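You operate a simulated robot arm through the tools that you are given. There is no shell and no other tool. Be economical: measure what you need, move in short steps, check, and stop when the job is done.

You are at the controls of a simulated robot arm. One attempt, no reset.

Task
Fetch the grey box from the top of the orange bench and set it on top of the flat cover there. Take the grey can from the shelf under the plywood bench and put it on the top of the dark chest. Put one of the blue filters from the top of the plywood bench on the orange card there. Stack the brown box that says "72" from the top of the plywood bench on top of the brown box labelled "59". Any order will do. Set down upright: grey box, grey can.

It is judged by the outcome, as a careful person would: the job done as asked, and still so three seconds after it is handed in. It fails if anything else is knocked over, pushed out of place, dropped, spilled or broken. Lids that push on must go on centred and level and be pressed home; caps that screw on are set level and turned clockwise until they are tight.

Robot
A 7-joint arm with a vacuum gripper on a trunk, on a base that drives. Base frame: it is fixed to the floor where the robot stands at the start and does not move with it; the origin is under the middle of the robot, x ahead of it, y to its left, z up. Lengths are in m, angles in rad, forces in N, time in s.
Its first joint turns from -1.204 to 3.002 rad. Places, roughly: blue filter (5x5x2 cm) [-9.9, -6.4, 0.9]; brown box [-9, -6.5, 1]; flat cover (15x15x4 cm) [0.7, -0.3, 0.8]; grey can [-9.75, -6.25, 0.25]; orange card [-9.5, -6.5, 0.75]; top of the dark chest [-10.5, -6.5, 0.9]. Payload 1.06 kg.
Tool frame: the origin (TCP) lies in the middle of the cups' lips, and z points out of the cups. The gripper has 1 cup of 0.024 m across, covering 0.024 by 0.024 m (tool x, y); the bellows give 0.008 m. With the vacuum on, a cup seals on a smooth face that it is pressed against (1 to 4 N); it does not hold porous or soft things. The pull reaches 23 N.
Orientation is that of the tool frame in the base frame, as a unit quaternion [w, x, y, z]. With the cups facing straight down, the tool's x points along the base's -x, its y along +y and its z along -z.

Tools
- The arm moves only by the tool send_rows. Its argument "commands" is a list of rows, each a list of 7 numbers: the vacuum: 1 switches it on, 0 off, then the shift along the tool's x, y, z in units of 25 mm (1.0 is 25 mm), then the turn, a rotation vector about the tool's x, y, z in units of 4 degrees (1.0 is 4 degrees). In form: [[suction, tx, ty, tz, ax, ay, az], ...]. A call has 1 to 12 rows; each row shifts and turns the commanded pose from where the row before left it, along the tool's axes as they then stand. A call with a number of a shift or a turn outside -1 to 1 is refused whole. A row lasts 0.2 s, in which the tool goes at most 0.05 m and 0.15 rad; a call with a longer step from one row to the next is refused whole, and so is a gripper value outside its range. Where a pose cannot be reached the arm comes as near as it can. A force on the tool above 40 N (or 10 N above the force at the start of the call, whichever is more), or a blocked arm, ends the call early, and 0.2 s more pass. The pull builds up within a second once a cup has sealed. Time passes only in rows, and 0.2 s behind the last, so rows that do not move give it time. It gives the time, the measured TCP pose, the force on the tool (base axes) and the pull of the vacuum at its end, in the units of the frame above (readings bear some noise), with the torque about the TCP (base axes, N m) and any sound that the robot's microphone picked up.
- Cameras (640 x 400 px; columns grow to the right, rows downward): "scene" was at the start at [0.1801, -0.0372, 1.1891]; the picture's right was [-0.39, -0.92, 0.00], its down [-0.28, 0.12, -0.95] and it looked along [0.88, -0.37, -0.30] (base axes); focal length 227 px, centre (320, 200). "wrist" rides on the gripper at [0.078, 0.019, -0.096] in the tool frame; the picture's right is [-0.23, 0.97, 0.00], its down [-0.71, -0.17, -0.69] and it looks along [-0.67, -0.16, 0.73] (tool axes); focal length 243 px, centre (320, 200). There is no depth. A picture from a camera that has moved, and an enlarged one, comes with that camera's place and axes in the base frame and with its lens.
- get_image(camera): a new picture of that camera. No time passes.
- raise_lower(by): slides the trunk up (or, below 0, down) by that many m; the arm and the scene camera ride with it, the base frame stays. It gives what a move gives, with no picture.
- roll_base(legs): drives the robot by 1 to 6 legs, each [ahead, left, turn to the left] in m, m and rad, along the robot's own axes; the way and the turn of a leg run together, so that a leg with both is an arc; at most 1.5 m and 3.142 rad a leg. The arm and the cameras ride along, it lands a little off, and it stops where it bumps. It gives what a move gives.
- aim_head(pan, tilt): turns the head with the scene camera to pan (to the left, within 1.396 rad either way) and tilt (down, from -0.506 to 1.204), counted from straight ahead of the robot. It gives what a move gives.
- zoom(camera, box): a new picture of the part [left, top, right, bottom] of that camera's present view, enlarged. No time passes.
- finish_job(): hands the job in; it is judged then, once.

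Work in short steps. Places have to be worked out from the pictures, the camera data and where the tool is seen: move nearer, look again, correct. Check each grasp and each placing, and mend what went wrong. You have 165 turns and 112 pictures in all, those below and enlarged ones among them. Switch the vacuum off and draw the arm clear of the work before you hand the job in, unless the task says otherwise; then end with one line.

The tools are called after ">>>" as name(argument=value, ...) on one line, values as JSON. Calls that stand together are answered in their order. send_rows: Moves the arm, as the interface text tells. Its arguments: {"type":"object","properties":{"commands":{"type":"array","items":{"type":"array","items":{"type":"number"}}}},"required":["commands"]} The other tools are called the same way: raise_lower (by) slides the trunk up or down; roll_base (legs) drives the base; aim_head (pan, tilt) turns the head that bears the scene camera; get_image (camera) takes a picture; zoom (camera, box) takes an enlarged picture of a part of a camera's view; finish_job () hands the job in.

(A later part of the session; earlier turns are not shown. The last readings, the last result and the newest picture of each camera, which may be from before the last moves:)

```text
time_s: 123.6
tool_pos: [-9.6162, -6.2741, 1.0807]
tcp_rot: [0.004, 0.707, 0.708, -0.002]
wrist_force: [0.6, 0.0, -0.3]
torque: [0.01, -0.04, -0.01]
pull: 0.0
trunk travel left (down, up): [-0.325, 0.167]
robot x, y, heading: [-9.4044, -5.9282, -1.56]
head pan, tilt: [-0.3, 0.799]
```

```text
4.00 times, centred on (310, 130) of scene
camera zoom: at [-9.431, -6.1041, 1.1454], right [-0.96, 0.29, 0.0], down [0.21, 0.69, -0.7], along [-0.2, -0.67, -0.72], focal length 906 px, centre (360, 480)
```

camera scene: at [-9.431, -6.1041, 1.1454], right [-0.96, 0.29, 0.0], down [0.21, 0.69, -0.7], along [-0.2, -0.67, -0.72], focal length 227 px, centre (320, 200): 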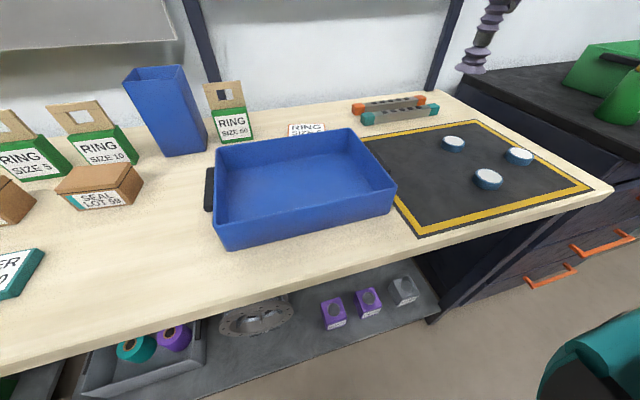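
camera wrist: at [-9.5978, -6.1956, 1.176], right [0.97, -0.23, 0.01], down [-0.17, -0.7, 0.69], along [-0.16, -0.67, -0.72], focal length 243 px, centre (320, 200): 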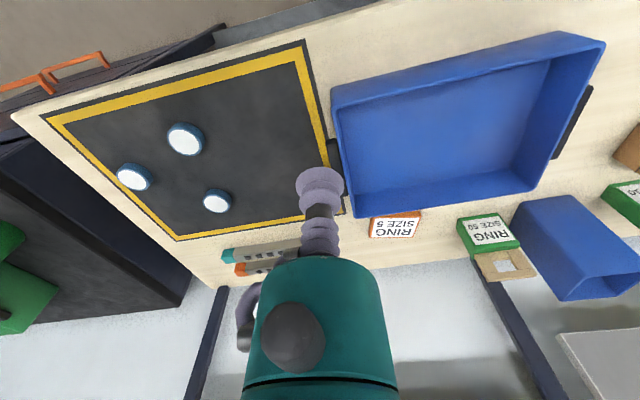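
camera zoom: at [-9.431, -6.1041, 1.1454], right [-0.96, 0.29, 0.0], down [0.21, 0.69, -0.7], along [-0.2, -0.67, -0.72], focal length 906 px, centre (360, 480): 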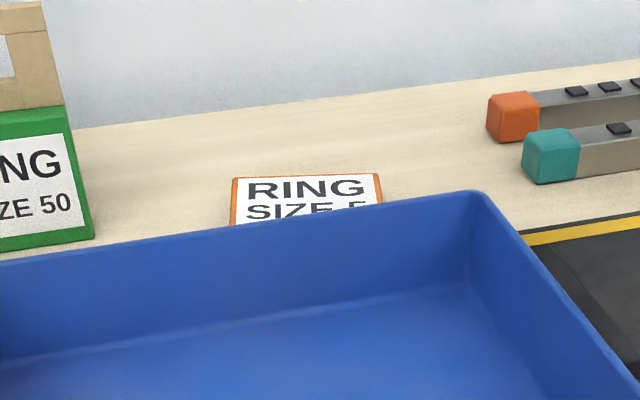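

The orange card lies behind the tray at about (-9.54,-6.61). First I move the tool above the nearest blue filter, at about (-9.834,-6.327).

>>> send_rows(commands=[[0, -0.21, -0.87, 0, 0, 0, 0], [0, -0.21, -0.87, 0, 0, 0, 0], [0, -0.21, -0.87, 0.5, 0, 0, 0], [0, -0.21, -0.87, 0.7, 0, 0, 0], [0, -0.21, -0.87, 0.7, 0, 0, 0], [0, -0.21, -0.87, 0.8, 0, 0, 0], [0, -0.21, -0.87, 0.8, 0, 0, 0], [0, -0.21, -0.87, 0.8, 0, 0, 0], [0, -0.21, -0.87, 0.8, 0, 0, 0], [0, -0.21, -0.87, 0.8, 0, 0, 0], [0, 0, 0, 0, 0, 0, 0]])

>>> get_image(camera="wrist")

```text
time_s: 126.0
tool_pos: [-9.8291, -6.3297, 0.9345]
tcp_rot: [0.004, 0.708, 0.706, -0.003]
wrist_force: [-0.3, 0.3, 0.4]
torque: [0.01, -0.02, 0.03]
pull: 0.0
out of reach, approached as far as the arm can: row 10
trunk travel left (down, up): [-0.325, 0.167]
robot x, y, heading: [-9.4011, -5.9333, -1.566]
head pan, tilt: [-0.3, 0.799]
```

```text
76 pictures are left
camera wrist: at [-9.8098, -6.2502, 1.0287], right [0.97, -0.24, 0.0], down [-0.17, -0.7, 0.69], along [-0.16, -0.67, -0.72], focal length 243 px, centre (320, 200)
```

wrist: 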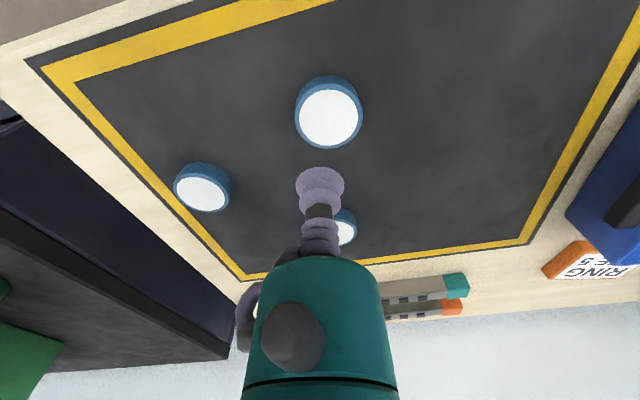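

The arm is at its reach limit here, so I move the base nearer (0.1 ahead, 0.15 to the right), after raising the tool a little.

>>> send_rows(commands=[[0, 0.5, 0.5, -1, 0, 0, 0], [0, 0.5, 0.5, -1, 0, 0, 0]])

>>> roll_base(legs=[[0.1, -0.15, 0]])

```text
time_s: 126.6
tool_pos: [-9.8042, -6.3019, 0.9851]
tcp_rot: [0.005, 0.707, 0.707, -0.002]
wrist_force: [-0.5, -0.4, -0.2]
torque: [-0.03, -0.02, -0.01]
pull: 0.1
trunk travel left (down, up): [-0.325, 0.167]
robot x, y, heading: [-9.4075, -5.9333, -1.565]
head pan, tilt: [-0.3, 0.799]
```

```text
time_s: 128.1
tool_pos: [-9.9576, -6.4015, 0.9853]
tcp_rot: [0.004, 0.708, 0.706, -0.002]
wrist_force: [0.1, -1.1, -1.2]
torque: [-0.02, 0.0, -0.02]
pull: 0.0
trunk travel left (down, up): [-0.325, 0.167]
robot x, y, heading: [-9.5554, -6.0319, -1.574]
head pan, tilt: [-0.3, 0.799]
```

Now I move to disc 1 at (-9.820,-6.328) and descend to ~0.89.

>>> send_rows(commands=[[0, 0.49, 0.92, 0, 0, 0, 0], [0, 0.49, 0.92, 0, 0, 0, 0], [0, 0.49, 0.92, 0.5, 0, 0, 0], [0, 0.49, 0.92, 1, 0, 0, 0], [0, 0.49, 0.92, 1, 0, 0, 0], [0, 0.49, 0.92, 1, 0, 0, 0], [0, 0, 0, 0, 0, 0, 0]])

>>> get_image(camera="wrist")

```text
time_s: 129.7
tool_pos: [-9.8146, -6.3294, 0.8969]
tcp_rot: [0.006, 0.709, 0.705, -0.001]
wrist_force: [0.1, -0.4, 0.1]
torque: [-0.01, 0.0, 0.01]
pull: 0.0
trunk travel left (down, up): [-0.325, 0.167]
robot x, y, heading: [-9.5564, -6.0312, -1.569]
head pan, tilt: [-0.3, 0.799]
```

```text
75 pictures are left
camera wrist: at [-9.7963, -6.2516, 0.9916], right [0.97, -0.24, 0.01], down [-0.18, -0.7, 0.69], along [-0.16, -0.67, -0.72], focal length 243 px, centre (320, 200)
```

wrist: 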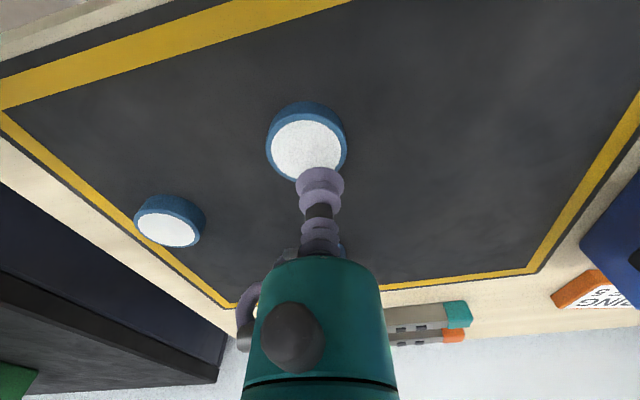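

The top centre reads (-9.823,-6.330). I shift 8 mm and press down with the vacuum on.

>>> send_rows(commands=[[0, 0, -0.33, 0.6, 0, 0, 0], [1, 0, 0, 0.6, 0, 0, 0], [1, 0, 0, 0.15, 0, 0, 0], [1, 0, 0, 0.1, 0, 0, 0], [1, 0, 0, 0.1, 0, 0, 0]])

```text
time_s: 130.6
tool_pos: [-9.8246, -6.3322, 0.8672]
tcp_rot: [0.009, 0.709, 0.705, -0.007]
wrist_force: [2.4, 1.1, 18.9]
torque: [0.13, 0.04, 0.01]
pull: 22.9
trunk travel left (down, up): [-0.325, 0.167]
robot x, y, heading: [-9.5547, -6.028, -1.571]
head pan, tilt: [-0.3, 0.799]
stopped in row 4: the force on the tool passed its limit (the readings are from after the stop); the commanded pose is now the measured one
```

Sealed with full pull; lift.

>>> send_rows(commands=[[1, 0, 0, -0.3, 0, 0, 0], [1, 0, 0, -0.7, 0, 0, 0], [1, 0, 0, -1, 0, 0, 0], [1, 0, 0, -1, 0, 0, 0], [1, 0, 0, -1, 0, 0, 0], [1, 0, 0, -1, 0, 0, 0], [1, 0, 0, 0, 0, 0, 0]])

>>> get_image(camera="wrist")

```text
time_s: 132.2
tool_pos: [-9.8253, -6.3288, 0.9925]
tcp_rot: [0.007, 0.709, 0.705, -0.004]
wrist_force: [-0.5, 0.5, -0.2]
torque: [0.03, -0.02, 0.01]
pull: 23.1
trunk travel left (down, up): [-0.325, 0.167]
robot x, y, heading: [-9.5532, -6.0326, -1.573]
head pan, tilt: [-0.3, 0.799]
```

```text
74 pictures are left
camera wrist: at [-9.8075, -6.2498, 1.0849], right [0.97, -0.24, 0.01], down [-0.18, -0.7, 0.7], along [-0.16, -0.68, -0.72], focal length 243 px, centre (320, 200)
```

wrist: 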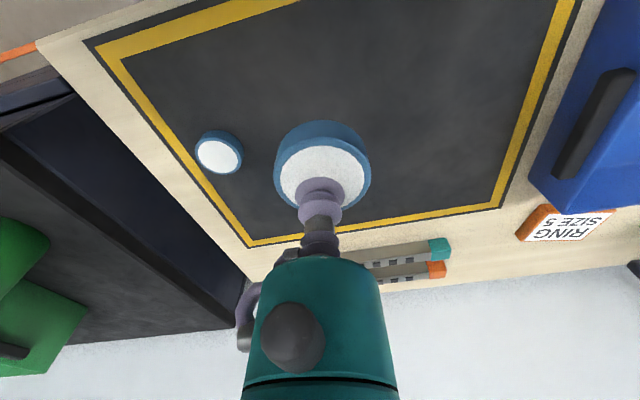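

The filter is held. I shift the base 0.2 left so the card comes in front of the arm, with the tool riding high over the tray.

>>> send_rows(commands=[[1, 0, 0, -1, 0, 0, 0], [1, 0, 0, -0.5, 0, 0, 0]])

>>> roll_base(legs=[[0.02, 0.2, 0]])

>>> send_rows(commands=[[1, -0.9, 0.3, 0, 0, 0, 0], [1, -0.9, 0.3, 0, 0, 0, 0], [1, -0.9, 0.3, 0, 0, 0, 0], [1, -0.9, 0.3, 0, 0, 0, 0], [1, -0.9, 0.3, 0, 0, 0, 0], [1, -0.9, 0.3, 0, 0, 0, 0], [1, -0.5, 0.3, 0, 0, 0, 0], [1, 0, 0, 0, 0, 0, 0]])

>>> get_image(camera="wrist")

>>> get_image(camera="scene")

```text
time_s: 132.8
tool_pos: [-9.8264, -6.3288, 1.0276]
tcp_rot: [0.008, 0.71, 0.705, -0.005]
wrist_force: [0.3, 0.1, -0.8]
torque: [0.01, 0.02, 0.02]
pull: 22.9
trunk travel left (down, up): [-0.325, 0.167]
robot x, y, heading: [-9.5546, -6.0322, -1.569]
head pan, tilt: [-0.3, 0.799]
```

```text
time_s: 134.4
tool_pos: [-9.6245, -6.3498, 1.0277]
tcp_rot: [0.008, 0.708, 0.706, -0.005]
wrist_force: [0.6, 0.0, -1.0]
torque: [0.01, 0.02, -0.03]
pull: 22.7
trunk travel left (down, up): [-0.325, 0.167]
robot x, y, heading: [-9.3548, -6.0512, -1.571]
head pan, tilt: [-0.3, 0.799]
```

```text
time_s: 136.2
tool_pos: [-9.5724, -6.4985, 1.0316]
tcp_rot: [0.008, 0.708, 0.706, -0.005]
wrist_force: [0.4, 0.2, 0.0]
torque: [-0.03, 0.02, 0.01]
pull: 23.4
trunk travel left (down, up): [-0.325, 0.167]
robot x, y, heading: [-9.3569, -6.0494, -1.563]
head pan, tilt: [-0.3, 0.799]
```

```text
73 pictures are left
camera wrist: at [-9.5539, -6.4195, 1.1244], right [0.97, -0.24, 0.01], down [-0.18, -0.7, 0.7], along [-0.16, -0.68, -0.72], focal length 243 px, centre (320, 200)
```

wrist: 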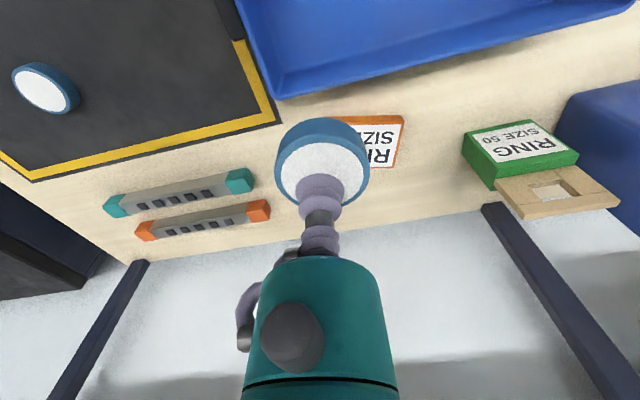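

```text
72 pictures are left
camera scene: at [-9.3802, -6.2252, 1.1453], right [-0.96, 0.29, 0.0], down [0.21, 0.69, -0.7], along [-0.2, -0.67, -0.72], focal length 227 px, centre (320, 200)
```

scene: 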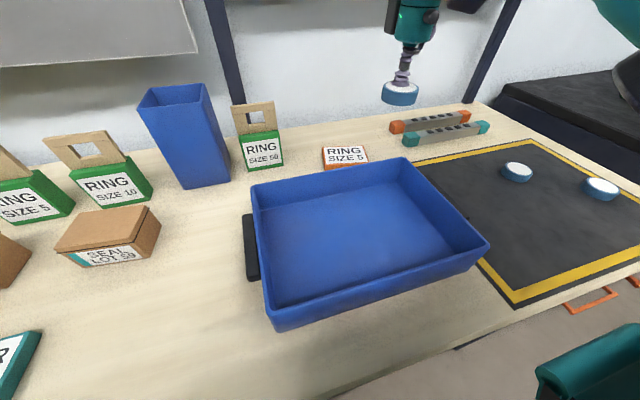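

Both views put the card centre at about (-9.543,-6.594), well behind the tray's back wall (~-6.49). I move above it.

>>> send_rows(commands=[[1, -0.78, 0.24, 0, 0, 0, 0], [1, -0.78, 0.24, 0, 0, 0, 0], [1, -0.78, 0.24, 0, 0, 0, 0], [1, -0.78, 0.24, 0, 0, 0, 0], [1, -0.72, 0.22, 0, 0, 0, 0], [1, 0, 0, 0.8, 0, 0, 0], [1, 0, 0, 0.8, 0, 0, 0], [1, 0, 0, 0.8, 0, 0, 0], [1, 0, 0, 0, 0, 0, 0]])

>>> get_image(camera="wrist")

>>> zoom(camera="scene", box=[265, 60, 425, 180])

```text
time_s: 138.2
tool_pos: [-9.5429, -6.5946, 0.9709]
tcp_rot: [0.009, 0.708, 0.706, -0.004]
wrist_force: [0.6, 0.1, 0.1]
torque: [-0.08, -0.02, -0.03]
pull: 22.6
trunk travel left (down, up): [-0.325, 0.167]
robot x, y, heading: [-9.353, -6.0498, -1.57]
head pan, tilt: [-0.3, 0.799]
```

```text
71 pictures are left
camera wrist: at [-9.5242, -6.5149, 1.0643], right [0.97, -0.24, 0.01], down [-0.18, -0.7, 0.7], along [-0.16, -0.68, -0.72], focal length 243 px, centre (320, 200)
```

wrist: 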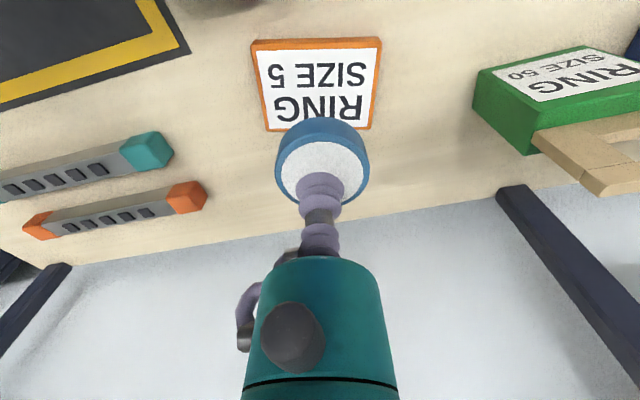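

```text
3.33 times, centred on (345, 120) of scene
camera zoom: at [-9.3801, -6.2253, 1.1453], right [-0.96, 0.29, 0.0], down [0.21, 0.69, -0.7], along [-0.2, -0.67, -0.72], focal length 755 px, centre (237, 467)
```

zoom: 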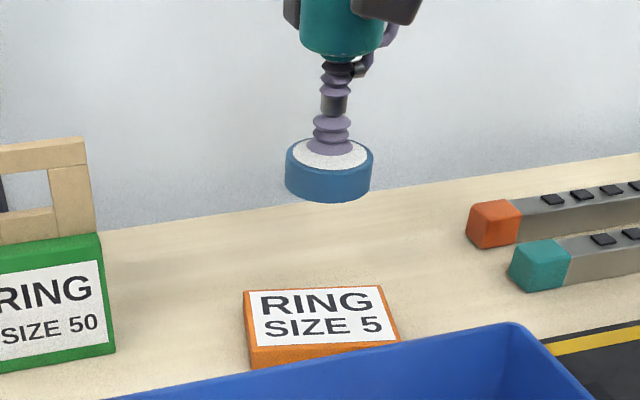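

Card centre refined to (-9.540,-6.587). I shift slightly and descend to just above the card.

>>> send_rows(commands=[[1, 0.28, 0.1, 0.6, 0, 0, 0], [1, 0, 0, 0.8, 0, 0, 0], [1, 0, 0, 0.8, 0, 0, 0], [1, 0, 0, 0.5, 0, 0, 0], [1, 0, 0, 0.1, 0, 0, 0], [1, 0, 0, 0.1, 0, 0, 0]])

>>> get_image(camera="wrist")

>>> zoom(camera="scene", box=[265, 60, 425, 180])

```text
time_s: 139.6
tool_pos: [-9.541, -6.5892, 0.8997]
tcp_rot: [0.008, 0.708, 0.706, -0.004]
wrist_force: [0.0, 0.0, -0.9]
torque: [0.01, 0.01, 0.01]
pull: 22.8
trunk travel left (down, up): [-0.325, 0.167]
robot x, y, heading: [-9.356, -6.0513, -1.569]
head pan, tilt: [-0.3, 0.799]
```

```text
69 pictures are left
camera wrist: at [-9.5214, -6.5096, 0.993], right [0.97, -0.24, 0.01], down [-0.18, -0.7, 0.7], along [-0.16, -0.68, -0.72], focal length 243 px, centre (320, 200)
```

wrist: 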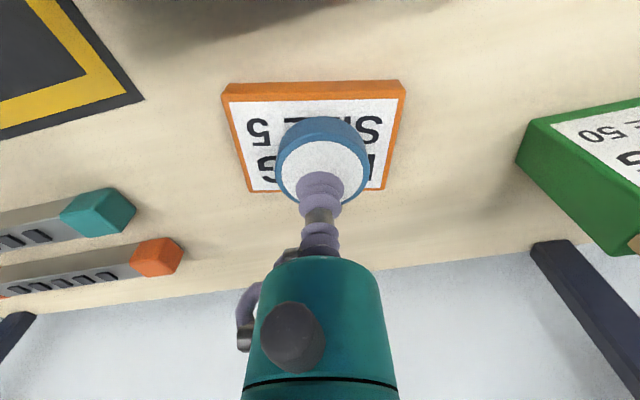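

```text
3.33 times, centred on (345, 120) of scene
camera zoom: at [-9.3801, -6.2253, 1.1453], right [-0.96, 0.29, 0.0], down [0.21, 0.69, -0.7], along [-0.2, -0.67, -0.72], focal length 755 px, centre (237, 467)
```

zoom: 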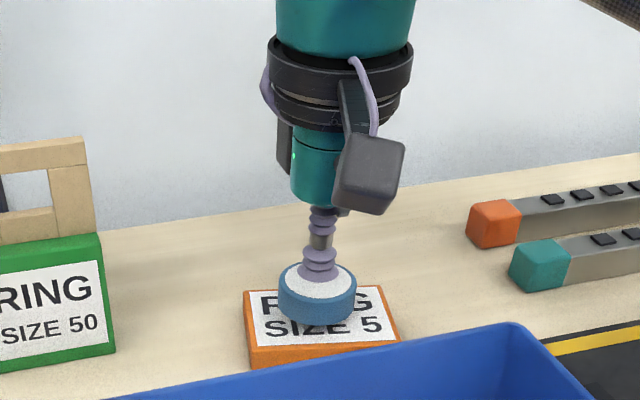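

Centred over the card. I continue down in small steps until contact.

>>> send_rows(commands=[[1, 0, 0, 0.12, 0, 0, 0], [1, 0, 0, 0.12, 0, 0, 0], [1, 0, 0, 0.12, 0, 0, 0], [1, 0, 0, 0.08, 0, 0, 0]])

```text
time_s: 140.6
tool_pos: [-9.5398, -6.5893, 0.8889]
tcp_rot: [0.008, 0.709, 0.705, -0.005]
wrist_force: [-0.1, -0.8, 3.0]
torque: [0.07, 0.04, 0.03]
pull: 22.7
trunk travel left (down, up): [-0.325, 0.167]
robot x, y, heading: [-9.3568, -6.0538, -1.566]
head pan, tilt: [-0.3, 0.799]
```

Contact at 0.889 with 3 N. Release and withdraw.

>>> send_rows(commands=[[0, 0, 0, 0, 0, 0, 0], [0, 0, 0, 0, 0, 0, 0], [0, 0, 0, 0, 0, 0, 0], [0, 0, 0, 0, 0, 0, 0], [0, 0, 0, -0.2, 0, 0, 0], [0, 0, 0, -0.5, 0, 0, 0], [0, 0, 0, -1, 0, 0, 0], [0, 0, 0, -1, 0, 0, 0], [0, 0, 0, -1, 0, 0, 0], [0, 0, 0, -1, 0, 0, 0], [0, 0, 0, -1, 0, 0, 0]])

>>> zoom(camera="scene", box=[265, 60, 425, 180])

```text
time_s: 143.0
tool_pos: [-9.5414, -6.5838, 1.0304]
tcp_rot: [0.008, 0.709, 0.706, -0.005]
wrist_force: [0.0, 0.7, 0.2]
torque: [-0.01, -0.02, 0.0]
pull: 0.0
trunk travel left (down, up): [-0.325, 0.167]
robot x, y, heading: [-9.3542, -6.0527, -1.566]
head pan, tilt: [-0.3, 0.799]
```

```text
3.33 times, centred on (345, 120) of scene
camera zoom: at [-9.3801, -6.2251, 1.1453], right [-0.96, 0.29, 0.0], down [0.21, 0.69, -0.7], along [-0.2, -0.67, -0.72], focal length 755 px, centre (237, 467)
```

zoom: 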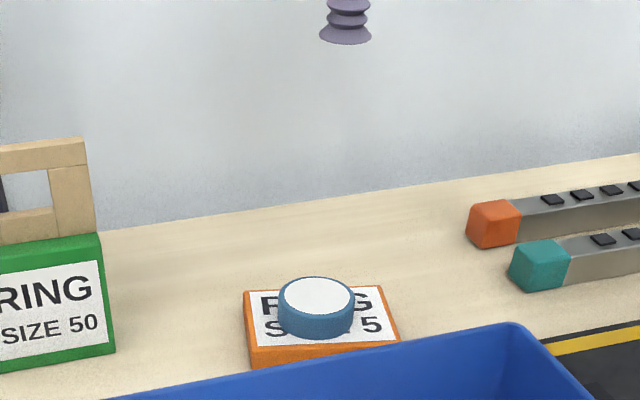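

The filter rests on the card. Now I retract the tool to y≈-6.3 and shift the base left toward the brown boxes.

>>> send_rows(commands=[[0, 0, 0, -1, 0, 0, 0], [0, 0.5, 0, -1, 0, 0, 0], [0, 1, 0, 0, 0, 0, 0], [0, 1, 0, 0, 0, 0, 0], [0, 1, 0, 0, 0, 0, 0], [0, 1, 0, 0, 0, 0, 0], [0, 1, 0, 0, 0, 0, 0], [0, 1, 0, 0, 0, 0, 0], [0, 1, 0, 0, 0, 0, 0], [0, 1, 0, 0, 0, 0, 0], [0, 1, 0, 0, 0, 0, 0], [0, 0, 0, 0, 0, 0, 0]])

>>> roll_base(legs=[[0, 0.5, 0]])

>>> get_image(camera="scene")

>>> get_image(camera="wrist")

```text
time_s: 145.6
tool_pos: [-9.5404, -6.3498, 1.0755]
tcp_rot: [0.008, 0.708, 0.706, -0.004]
wrist_force: [-0.1, -0.1, 0.4]
torque: [0.0, -0.02, 0.01]
pull: 0.1
trunk travel left (down, up): [-0.325, 0.167]
robot x, y, heading: [-9.3574, -6.0503, -1.567]
head pan, tilt: [-0.3, 0.799]
```

```text
time_s: 148.6
tool_pos: [-9.0362, -6.3472, 1.0772]
tcp_rot: [0.008, 0.706, 0.708, -0.004]
wrist_force: [-0.3, -0.7, -0.5]
torque: [-0.02, 0.0, 0.0]
pull: 0.0
trunk travel left (down, up): [-0.325, 0.167]
robot x, y, heading: [-8.8529, -6.0476, -1.562]
head pan, tilt: [-0.3, 0.799]
```

```text
66 pictures are left
camera scene: at [-8.8769, -6.2221, 1.1453], right [-0.96, 0.29, 0.0], down [0.21, 0.69, -0.7], along [-0.2, -0.67, -0.72], focal length 227 px, centre (320, 200)
```

scene: 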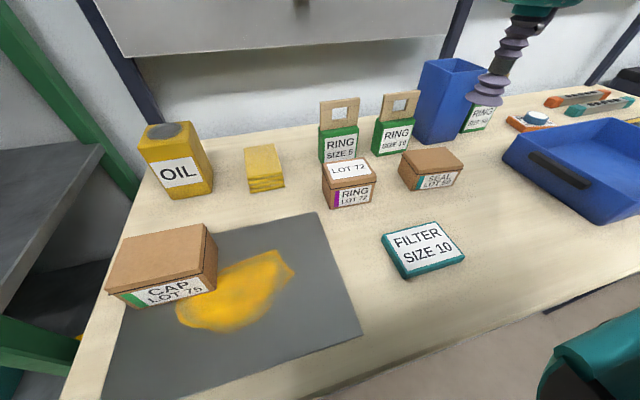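

```text
65 pictures are left
camera wrist: at [-9.0183, -6.2677, 1.1702], right [0.97, -0.23, 0.01], down [-0.17, -0.7, 0.7], along [-0.16, -0.68, -0.72], focal length 243 px, centre (320, 200)
```

wrist: 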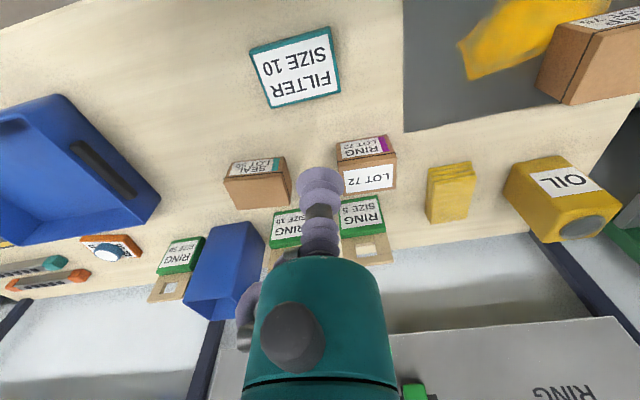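

I zoom on the two boxes in both views to fix their positions.

>>> zoom(camera="scene", box=[310, 130, 480, 220])

>>> zoom(camera="wrist", box=[210, 120, 410, 240])

```text
3.76 times, centred on (395, 175) of scene
camera zoom: at [-8.8769, -6.2221, 1.1453], right [-0.96, 0.29, 0.0], down [0.21, 0.69, -0.7], along [-0.2, -0.67, -0.72], focal length 853 px, centre (38, 294)
```

zoom: 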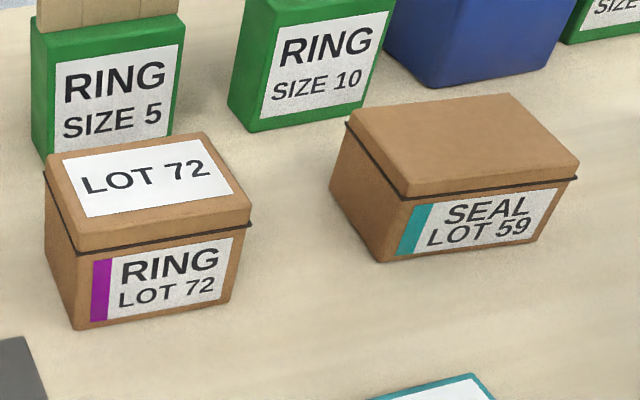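

```text
3.20 times, centred on (310, 180) of wrist
camera zoom: at [-9.0183, -6.2677, 1.1702], right [0.97, -0.23, 0.01], down [-0.17, -0.7, 0.7], along [-0.16, -0.68, -0.72], focal length 776 px, centre (352, 264)
```

zoom: 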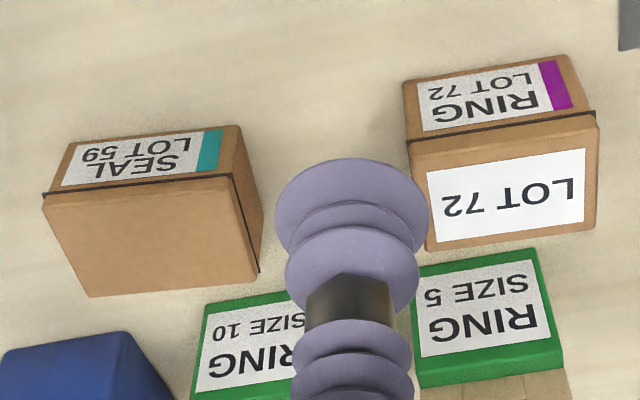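

Box 72 top: (-9.002,-6.478,0.918); box 59 top: (-9.155,-6.473,0.914), both nearly axis-aligned. I move over box 72.

>>> send_rows(commands=[[0, -0.88, 0.23, 0, 0, 0, 0], [0, -0.88, 0.23, 0.6, 0, 0, 0], [0, -0.88, 0.23, 0.8, 0, 0, 0], [0, -0.88, 0.23, 0.8, 0, 0, 0], [0, -0.88, 0.23, 0.9, 0, 0, 0], [0, -0.87, 0.22, 0.9, 0, 0, 0], [0, 0, 0, 0.9, 0, 0, 0], [0, 0, 0, 0, 0, 0, 0]])

>>> get_image(camera="wrist")

>>> get_image(camera="scene")

```text
time_s: 150.4
tool_pos: [-9.0012, -6.4787, 0.9583]
tcp_rot: [0.008, 0.707, 0.708, -0.005]
wrist_force: [0.0, 0.6, -0.6]
torque: [-0.01, 0.01, -0.02]
pull: 0.0
trunk travel left (down, up): [-0.325, 0.167]
robot x, y, heading: [-8.8526, -6.0492, -1.559]
head pan, tilt: [-0.3, 0.799]
```

```text
62 pictures are left
camera wrist: at [-8.982, -6.399, 1.0511], right [0.97, -0.23, 0.01], down [-0.17, -0.7, 0.7], along [-0.16, -0.68, -0.72], focal length 243 px, centre (320, 200)
```

wrist: 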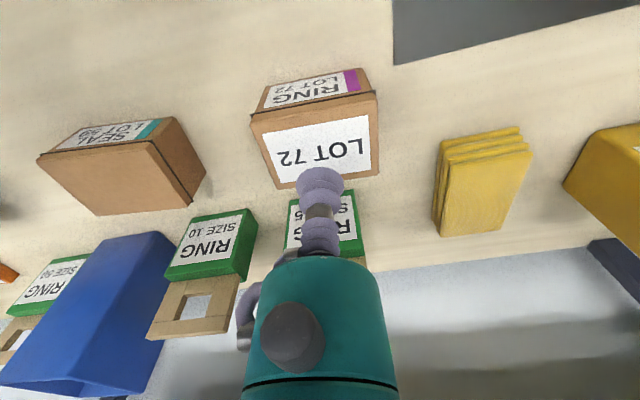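

```text
61 pictures are left
camera scene: at [-8.8771, -6.2221, 1.1453], right [-0.96, 0.29, 0.0], down [0.21, 0.69, -0.7], along [-0.2, -0.67, -0.72], focal length 227 px, centre (320, 200)
```

scene: 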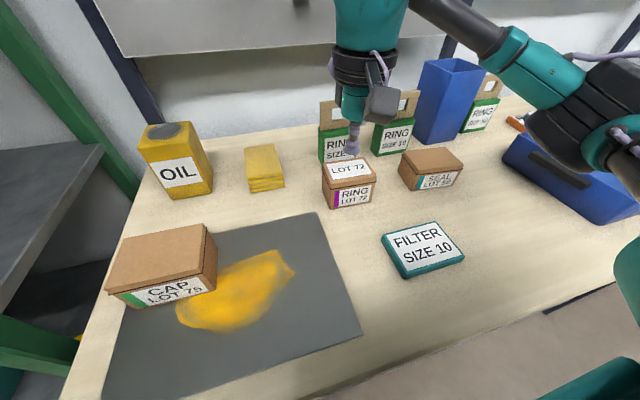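

Aligned with box 72. I descend and press gently with the vacuum on.

>>> send_rows(commands=[[0, 0.05, 0, 0.6, 0, 0, 0], [1, 0, 0, 0.5, 0, 0, 0], [1, 0, 0, 0.15, 0, 0, 0], [1, 0, 0, 0.1, 0, 0, 0], [1, 0, 0, 0.1, 0, 0, 0]])

```text
time_s: 151.6
tool_pos: [-9.001, -6.4807, 0.9209]
tcp_rot: [0.008, 0.706, 0.708, -0.004]
wrist_force: [0.3, -0.2, 2.0]
torque: [0.06, 0.03, 0.0]
pull: 22.9
trunk travel left (down, up): [-0.325, 0.167]
robot x, y, heading: [-8.8518, -6.0497, -1.56]
head pan, tilt: [-0.3, 0.799]
```

Sealed. Lift to about 1.03 and check.

>>> send_rows(commands=[[1, 0, 0, -0.3, 0, 0, 0], [1, 0, 0, -0.7, 0, 0, 0], [1, 0, 0, -0.9, 0, 0, 0], [1, 0, 0, -0.9, 0, 0, 0], [1, 0, 0, -0.9, 0, 0, 0], [1, 0, 0, -0.7, 0, 0, 0], [1, 0, 0, 0, 0, 0, 0]])

>>> get_image(camera="scene")

```text
time_s: 153.2
tool_pos: [-9.0027, -6.4778, 1.0284]
tcp_rot: [0.007, 0.706, 0.708, -0.004]
wrist_force: [-0.1, -0.5, -1.1]
torque: [-0.02, -0.04, -0.01]
pull: 23.2
trunk travel left (down, up): [-0.325, 0.167]
robot x, y, heading: [-8.8509, -6.0462, -1.556]
head pan, tilt: [-0.3, 0.799]
```

```text
60 pictures are left
camera scene: at [-8.8772, -6.2222, 1.1453], right [-0.96, 0.29, 0.0], down [0.21, 0.69, -0.7], along [-0.2, -0.67, -0.72], focal length 227 px, centre (320, 200)
```

scene: 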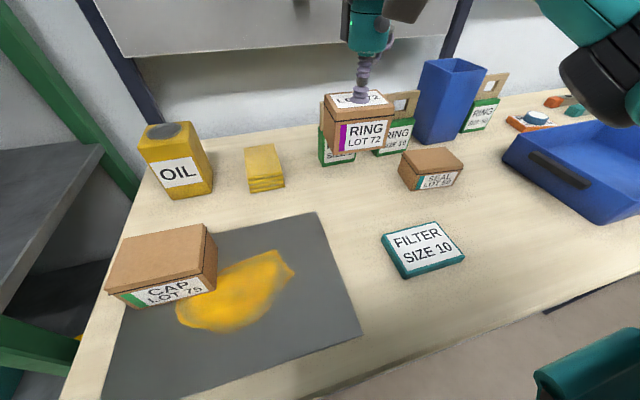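

Box 72 is held. I carry it sideways above box 59.

>>> send_rows(commands=[[1, 0.04, -0.5, 0, 0, 0, 0], [1, 0.04, -0.8, 0, 0, 0, 0], [1, 0.04, -0.8, 0, 0, 0, 0], [1, 0.04, -0.8, 0, 0, 0, 0], [1, 0.04, -0.8, 0, 0, 0, 0], [1, 0, -0.8, 0, 0, 0, 0], [1, 0, -0.8, 0, 0, 0, 0], [1, 0, -0.78, 0, 0, 0, 0], [1, 0, 0, 0, 0, 0, 0]])

>>> zoom(camera="scene", box=[330, 60, 530, 220])

>>> get_image(camera="wrist")

```text
time_s: 155.2
tool_pos: [-9.1545, -6.4756, 1.029]
tcp_rot: [0.008, 0.707, 0.707, -0.004]
wrist_force: [-0.5, 0.0, -1.9]
torque: [0.0, 0.01, 0.0]
pull: 22.9
trunk travel left (down, up): [-0.325, 0.167]
robot x, y, heading: [-8.8523, -6.0475, -1.562]
head pan, tilt: [-0.3, 0.799]
```

```text
2.50 times, centred on (430, 140) of scene
camera zoom: at [-8.8771, -6.2222, 1.1453], right [-0.96, 0.29, 0.0], down [0.21, 0.69, -0.7], along [-0.2, -0.67, -0.72], focal length 566 px, centre (45, 350)
```

zoom: 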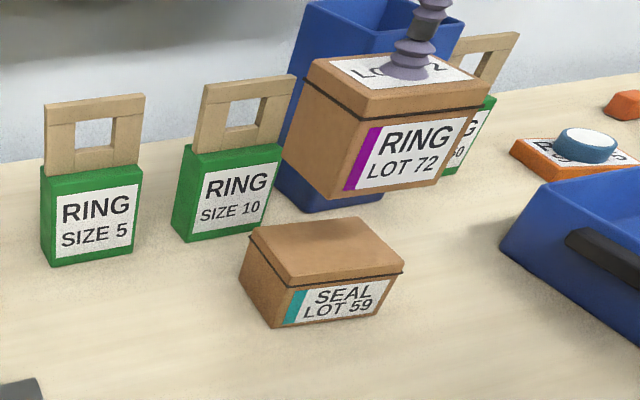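

```text
58 pictures are left
camera wrist: at [-9.1359, -6.3951, 1.1222], right [0.97, -0.23, 0.01], down [-0.17, -0.7, 0.7], along [-0.16, -0.68, -0.72], focal length 243 px, centre (320, 200)
```

wrist: 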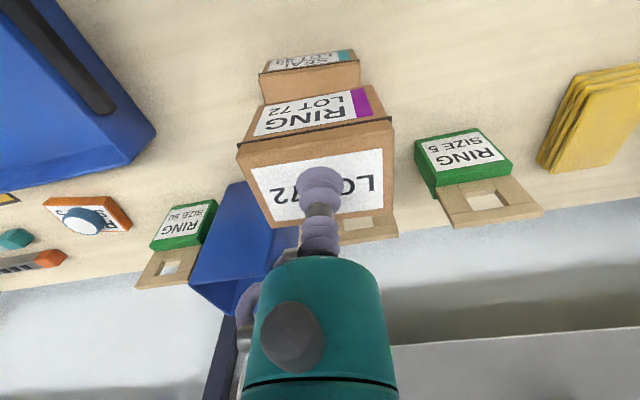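

Alignment looks right. I descend to near the expected contact height (~0.99).

>>> send_rows(commands=[[1, 0, 0, 0.5, 0, 0, 0], [1, 0, 0, 0.5, 0, 0, 0], [1, 0, 0, 0.2, 0, 0, 0], [1, 0, 0, 0, 0, 0, 0]])

>>> zoom(camera="scene", box=[330, 60, 530, 220])

>>> get_image(camera="wrist")

```text
time_s: 156.2
tool_pos: [-9.1526, -6.4746, 0.9979]
tcp_rot: [0.008, 0.706, 0.708, -0.005]
wrist_force: [0.9, -0.2, -1.5]
torque: [0.0, 0.0, 0.02]
pull: 23.1
trunk travel left (down, up): [-0.325, 0.167]
robot x, y, heading: [-8.851, -6.0494, -1.564]
head pan, tilt: [-0.3, 0.799]
```

```text
2.50 times, centred on (430, 140) of scene
camera zoom: at [-8.8772, -6.2222, 1.1453], right [-0.96, 0.29, 0.0], down [0.21, 0.69, -0.7], along [-0.2, -0.67, -0.72], focal length 566 px, centre (45, 350)
```

zoom: 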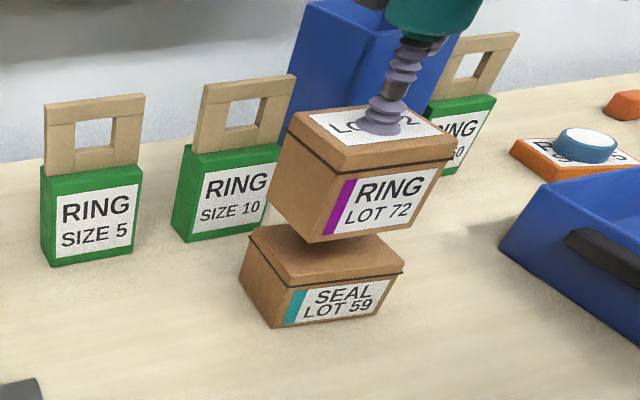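

```text
56 pictures are left
camera wrist: at [-9.1343, -6.3949, 1.0924], right [0.97, -0.23, 0.01], down [-0.17, -0.7, 0.7], along [-0.16, -0.68, -0.72], focal length 243 px, centre (320, 200)
```

wrist: 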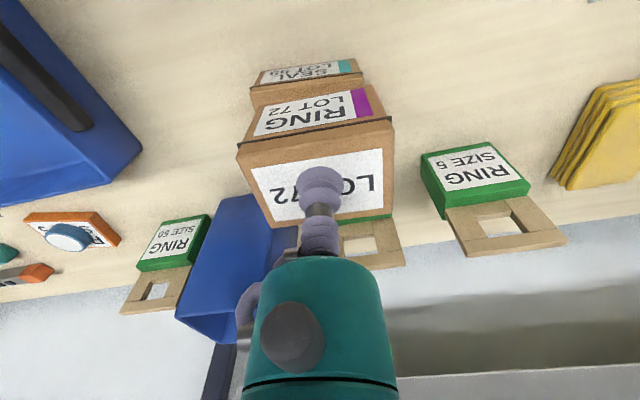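

There is still a gap; I step down slowly until contact.

>>> send_rows(commands=[[1, 0, 0, 0.15, 0, 0, 0], [1, 0, 0, 0.15, 0, 0, 0], [1, 0, 0, 0.15, 0, 0, 0], [1, 0, 0, 0, 0, 0, 0]])

```text
time_s: 157.2
tool_pos: [-9.1539, -6.4748, 0.9878]
tcp_rot: [0.009, 0.705, 0.709, -0.005]
wrist_force: [-0.6, 0.4, -1.2]
torque: [0.0, 0.04, -0.01]
pull: 23.0
trunk travel left (down, up): [-0.325, 0.167]
robot x, y, heading: [-8.8517, -6.0499, -1.559]
head pan, tilt: [-0.3, 0.799]
```

>>> send_rows(commands=[[1, 0, 0, 0.12, 0, 0, 0], [1, 0, 0, 0.12, 0, 0, 0], [1, 0, 0, 0, 0, 0, 0]])

>>> zoom(camera="scene", box=[330, 60, 530, 220])

```text
time_s: 158.0
tool_pos: [-9.1534, -6.4739, 0.982]
tcp_rot: [0.009, 0.706, 0.708, -0.004]
wrist_force: [0.2, -0.5, -0.8]
torque: [-0.01, -0.02, 0.01]
pull: 22.9
trunk travel left (down, up): [-0.325, 0.167]
robot x, y, heading: [-8.8522, -6.0497, -1.56]
head pan, tilt: [-0.3, 0.799]
```

```text
2.50 times, centred on (430, 140) of scene
camera zoom: at [-8.8772, -6.2222, 1.1453], right [-0.96, 0.29, 0.0], down [0.21, 0.69, -0.7], along [-0.2, -0.67, -0.72], focal length 566 px, centre (45, 350)
```

zoom: 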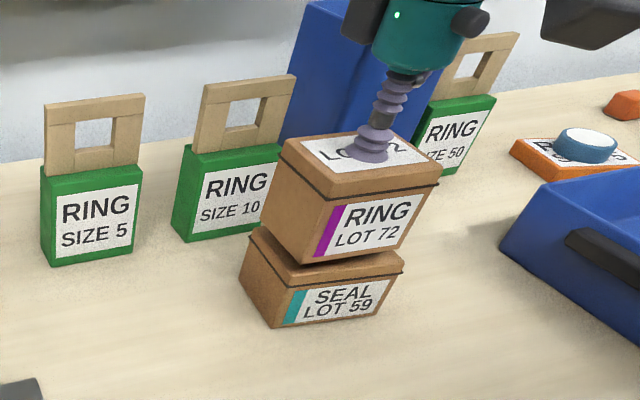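

Nearly there; a few more millimetres.

>>> send_rows(commands=[[1, 0, 0, 0.12, 0, 0, 0], [1, 0, 0, 0.1, 0, 0, 0], [1, 0, 0, 0, 0, 0, 0]])

```text
time_s: 158.8
tool_pos: [-9.1523, -6.475, 0.9769]
tcp_rot: [0.009, 0.706, 0.708, -0.004]
wrist_force: [0.4, 0.4, -1.3]
torque: [-0.02, -0.02, -0.03]
pull: 22.5
trunk travel left (down, up): [-0.325, 0.167]
robot x, y, heading: [-8.8514, -6.049, -1.56]
head pan, tilt: [-0.3, 0.799]
```

>>> send_rows(commands=[[1, 0, 0, 0.1, 0, 0, 0], [1, 0, 0, 0.1, 0, 0, 0], [1, 0, 0, 0, 0, 0, 0]])

>>> zoom(camera="scene", box=[370, 100, 500, 200])

```text
time_s: 159.6
tool_pos: [-9.1527, -6.4742, 0.9705]
tcp_rot: [0.008, 0.707, 0.707, -0.004]
wrist_force: [-0.1, -0.8, 0.0]
torque: [0.01, 0.01, 0.0]
pull: 22.7
trunk travel left (down, up): [-0.325, 0.167]
robot x, y, heading: [-8.8552, -6.0483, -1.561]
head pan, tilt: [-0.3, 0.799]
```

```text
4.00 times, centred on (435, 150) of scene
camera zoom: at [-8.8771, -6.2222, 1.1453], right [-0.96, 0.29, 0.0], down [0.21, 0.69, -0.7], along [-0.2, -0.67, -0.72], focal length 906 px, centre (-140, 400)
```

zoom: 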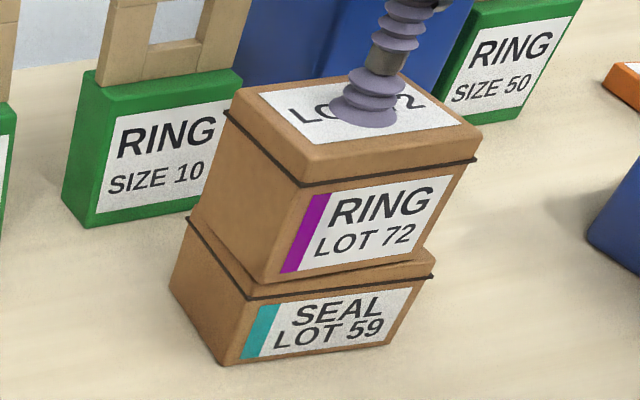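

It appears to be touching. One more small step to confirm contact force.

>>> send_rows(commands=[[1, 0, 0, 0.08, 0, 0, 0], [1, 0, 0, 0.06, 0, 0, 0], [1, 0, 0, 0, 0, 0, 0]])

```text
time_s: 160.4
tool_pos: [-9.1536, -6.4741, 0.9685]
tcp_rot: [0.009, 0.706, 0.708, -0.005]
wrist_force: [0.2, -3.9, 15.9]
torque: [0.1, 0.07, 0.04]
pull: 22.9
trunk travel left (down, up): [-0.325, 0.167]
robot x, y, heading: [-8.8552, -6.0485, -1.56]
head pan, tilt: [-0.3, 0.799]
```

Solid contact at 0.9685. I ease off slightly, release and withdraw.

>>> send_rows(commands=[[1, 0, 0, -0.06, 0, 0, 0], [0, 0, 0, 0, 0, 0, 0], [0, 0, 0, 0, 0, 0, 0], [0, 0, 0, 0, 0, 0, 0], [0, 0, 0, 0, 0, 0, 0], [0, 0, 0, -0.2, 0, 0, 0], [0, 0, 0, -0.6, 0, 0, 0], [0, 0, 0, -1, 0, 0, 0], [0, 0, 0, -1, 0, 0, 0], [0, 0.5, 0, -1, 0, 0, 0], [0, 1, 0, -0.5, 0, 0, 0]])

>>> zoom(camera="scene", box=[330, 60, 530, 220])

```text
time_s: 162.8
tool_pos: [-9.1536, -6.4352, 1.0766]
tcp_rot: [0.008, 0.706, 0.708, -0.004]
wrist_force: [1.1, -0.3, -0.2]
torque: [0.01, -0.01, -0.04]
pull: 0.1
trunk travel left (down, up): [-0.325, 0.167]
robot x, y, heading: [-8.8536, -6.048, -1.56]
head pan, tilt: [-0.3, 0.799]
```

```text
2.50 times, centred on (430, 140) of scene
camera zoom: at [-8.8771, -6.2218, 1.1454], right [-0.96, 0.29, 0.0], down [0.21, 0.69, -0.7], along [-0.2, -0.67, -0.72], focal length 566 px, centre (45, 350)
```

zoom: 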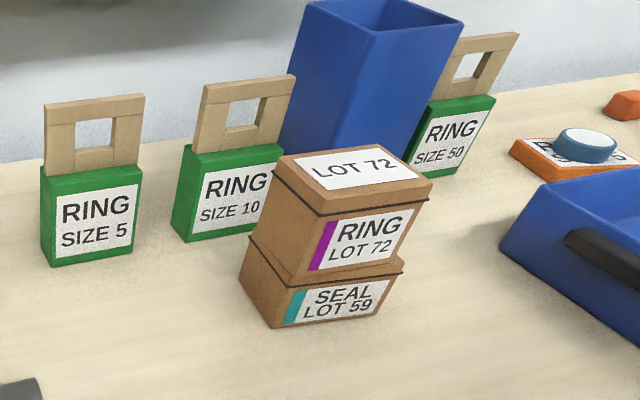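

Stack is good. Now for the can: I back away from the bench, shift right so the can is in front of the arm, and look.

>>> roll_base(legs=[[-0.7, 0, 0], [0, -0.8, 0]])

>>> raise_lower(by=-0.3)

>>> aim_head(pan=-0.2, tilt=0.55)

>>> get_image(camera="scene")

```text
time_s: 170.6
tool_pos: [-9.9735, -5.7597, 1.0763]
tcp_rot: [0.008, 0.699, 0.715, -0.004]
wrist_force: [0.0, -0.3, -1.3]
torque: [0.0, 0.0, 0.01]
pull: 0.1
trunk travel left (down, up): [-0.325, 0.167]
robot x, y, heading: [-9.6804, -5.3672, -1.54]
head pan, tilt: [-0.3, 0.799]
```

```text
time_s: 173.6
tool_pos: [-9.9722, -5.8222, 0.7053]
tcp_rot: [-0.063, 0.697, 0.711, 0.066]
wrist_force: [-0.7, 0.1, -1.5]
torque: [0.01, 0.02, -0.01]
pull: 0.0
trunk travel left (down, up): [-0.025, 0.467]
robot x, y, heading: [-9.6795, -5.3679, -1.546]
head pan, tilt: [-0.3, 0.799]
```

```text
time_s: 174.3
tool_pos: [-9.9705, -5.8233, 0.7058]
tcp_rot: [-0.064, 0.697, 0.711, 0.065]
wrist_force: [-0.5, 0.0, -0.2]
torque: [0.01, 0.01, 0.0]
pull: 0.1
trunk travel left (down, up): [-0.025, 0.467]
robot x, y, heading: [-9.6815, -5.364, -1.544]
head pan, tilt: [-0.201, 0.55]
```

```text
52 pictures are left
camera scene: at [-9.6921, -5.6414, 0.8534], right [-0.99, 0.17, 0.0], down [0.09, 0.52, -0.85], along [-0.15, -0.84, -0.52], focal length 227 px, centre (320, 200)
```

scene: 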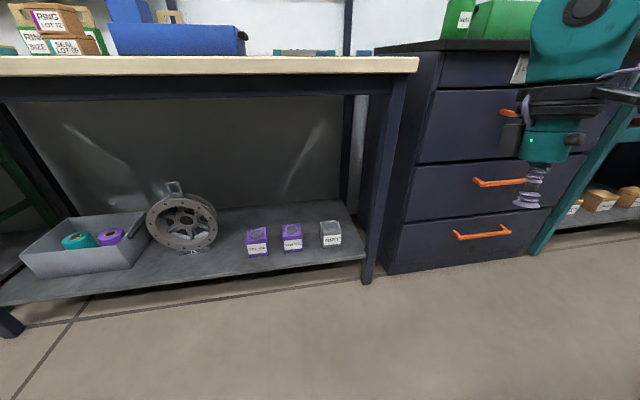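

I zoom in on the cans.

>>> zoom(camera="scene", box=[230, 190, 390, 290])

```text
4.00 times, centred on (310, 240) of scene
camera zoom: at [-9.6921, -5.6414, 0.8534], right [-0.99, 0.17, 0.0], down [0.09, 0.52, -0.85], along [-0.15, -0.84, -0.52], focal length 906 px, centre (360, 40)
```

zoom: 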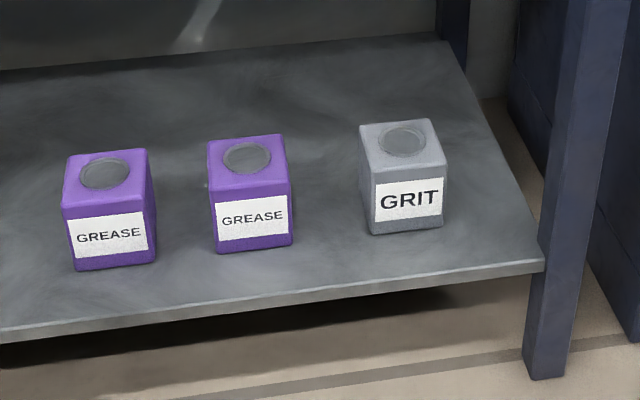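

Can's front face: x≈-9.868, y≈-6.337, z 0.18–0.26, square to the bench; the shelf's front edge is at y≈-6.262. I will grip it horizontally on its front, so I reorient the tool: first spin 90° about its axis.

>>> send_rows(commands=[[0, 0, 0, 0, 0, 0, 1], [0, 0, 0, 0, 0, 0, 1], [0, 0, 0, 0, 0, 0, 1], [0, 0, 0, 0, 0, 0, 1], [0, 0, 0, 0, 0, 0, 1], [0, 0, 0, 0, 0, 0, 1], [0, 0, 0, 0, 0, 0, 1], [0, 0, 0, 0, 0, 0, 1], [0, 0, 0, 0, 0, 0, 1], [0, 0, 0, 0, 0, 0, 1], [0, 0, 0, 0, 0, 0, 1], [0, 0, 0, 0, 0, 0, 1]])

>>> send_rows(commands=[[0, 0, 0, 0, 0, 0, 1], [0, 0, 0, 0, 0, 0, 1], [0, 0, 0, 0, 0, 0, 1], [0, 0, 0, 0, 0, 0, 1], [0, 0, 0, 0, 0, 0, 1], [0, 0, 0, 0, 0, 0, 1], [0, 0, 0, 0, 0, 0, 1], [0, 0, 0, 0, 0, 0, 1], [0, 0, 0, 0, 0, 0, 1], [0, 0, 0, 0, 0, 0, 1], [0, 0, 0, 0, 0, 0, 0.5]])

```text
time_s: 176.9
tool_pos: [-9.9721, -5.8236, 0.7052]
tcp_rot: [-0.085, 0.926, 0.366, 0.035]
wrist_force: [-1.0, -0.7, -0.1]
torque: [-0.02, -0.04, 0.02]
pull: 0.0
trunk travel left (down, up): [-0.025, 0.467]
robot x, y, heading: [-9.6759, -5.3692, -1.543]
head pan, tilt: [-0.201, 0.55]
```

```text
time_s: 179.3
tool_pos: [-9.9718, -5.8211, 0.705]
tcp_rot: [-0.092, 0.996, 0.009, 0.002]
wrist_force: [0.0, -0.6, -0.9]
torque: [-0.03, 0.0, 0.0]
pull: 0.0
trunk travel left (down, up): [-0.025, 0.467]
robot x, y, heading: [-9.6829, -5.3666, -1.54]
head pan, tilt: [-0.201, 0.55]
```

Camera is now on the left. Next I pitch the tool by about -100° around its x to point ahead, moving forward a little meanwhile.

>>> send_rows(commands=[[0, 0, 0.6, 0, -1, 0, 0], [0, 0, 0.6, 0, -1, 0, 0], [0, 0, 0.6, 0, -1, 0, 0], [0, 0, 0.6, 0, -1, 0, 0], [0, 0, 0.6, 0, -1, 0, 0], [0, 0, 0.6, 0, -1, 0, 0], [0, 0, 0.6, 0, -1, 0, 0], [0, 0, 0.6, 0, -1, 0, 0], [0, 0, 0.4, 0, -1, 0, 0], [0, 0, 0.4, 0, -1, 0, 0], [0, 0, 0, 0, -1, 0, 0], [0, 0, 0, 0, -1, 0, 0]])

>>> send_rows(commands=[[0, 0, 0, 0, -1, 0, 0], [0, 0, 0, 0, -1, 0, 0], [0, 0, 0, 0, -1, 0, 0], [0, 0, 0, 0, -1, 0, 0], [0, 0, 0, 0, -1, 0, 0], [0, 0, 0, 0, -1, 0, 0], [0, 0, 0, 0, -1, 0, 0], [0, 0, 0, 0, -1, 0, 0], [0, 0, 0, 0, -1, 0, 0], [0, 0, 0, 0, -1, 0, 0], [0, 0, 0, 0, -1, 0, 0], [0, 0, 0, 0, -1, 0, 0]])

>>> get_image(camera="scene")

```text
time_s: 181.9
tool_pos: [-9.9697, -5.9609, 0.7205]
tcp_rot: [0.322, 0.947, 0.008, 0.006]
wrist_force: [-0.2, 0.0, 0.1]
torque: [-0.01, 0.01, -0.06]
pull: 0.0
trunk travel left (down, up): [-0.025, 0.467]
robot x, y, heading: [-9.6836, -5.3714, -1.541]
head pan, tilt: [-0.201, 0.55]
```

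```text
time_s: 184.5
tool_pos: [-9.9675, -5.9586, 0.7209]
tcp_rot: [0.679, 0.734, 0.006, 0.009]
wrist_force: [-1.0, -0.1, 0.2]
torque: [0.0, 0.02, 0.01]
pull: 0.0
trunk travel left (down, up): [-0.025, 0.467]
robot x, y, heading: [-9.6799, -5.369, -1.538]
head pan, tilt: [-0.201, 0.55]
```

```text
50 pictures are left
camera scene: at [-9.6921, -5.6414, 0.8535], right [-0.99, 0.17, 0.0], down [0.09, 0.51, -0.85], along [-0.15, -0.84, -0.52], focal length 227 px, centre (320, 200)
```

scene: 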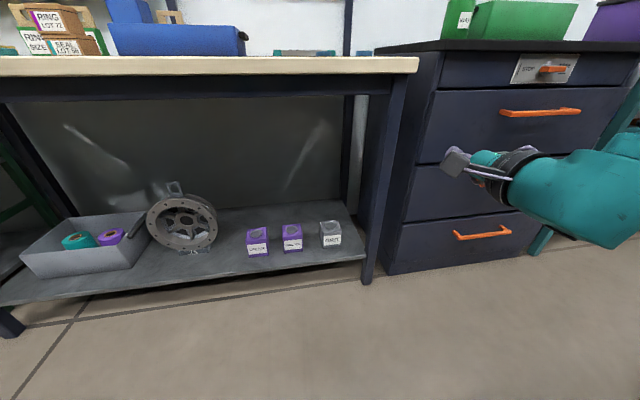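

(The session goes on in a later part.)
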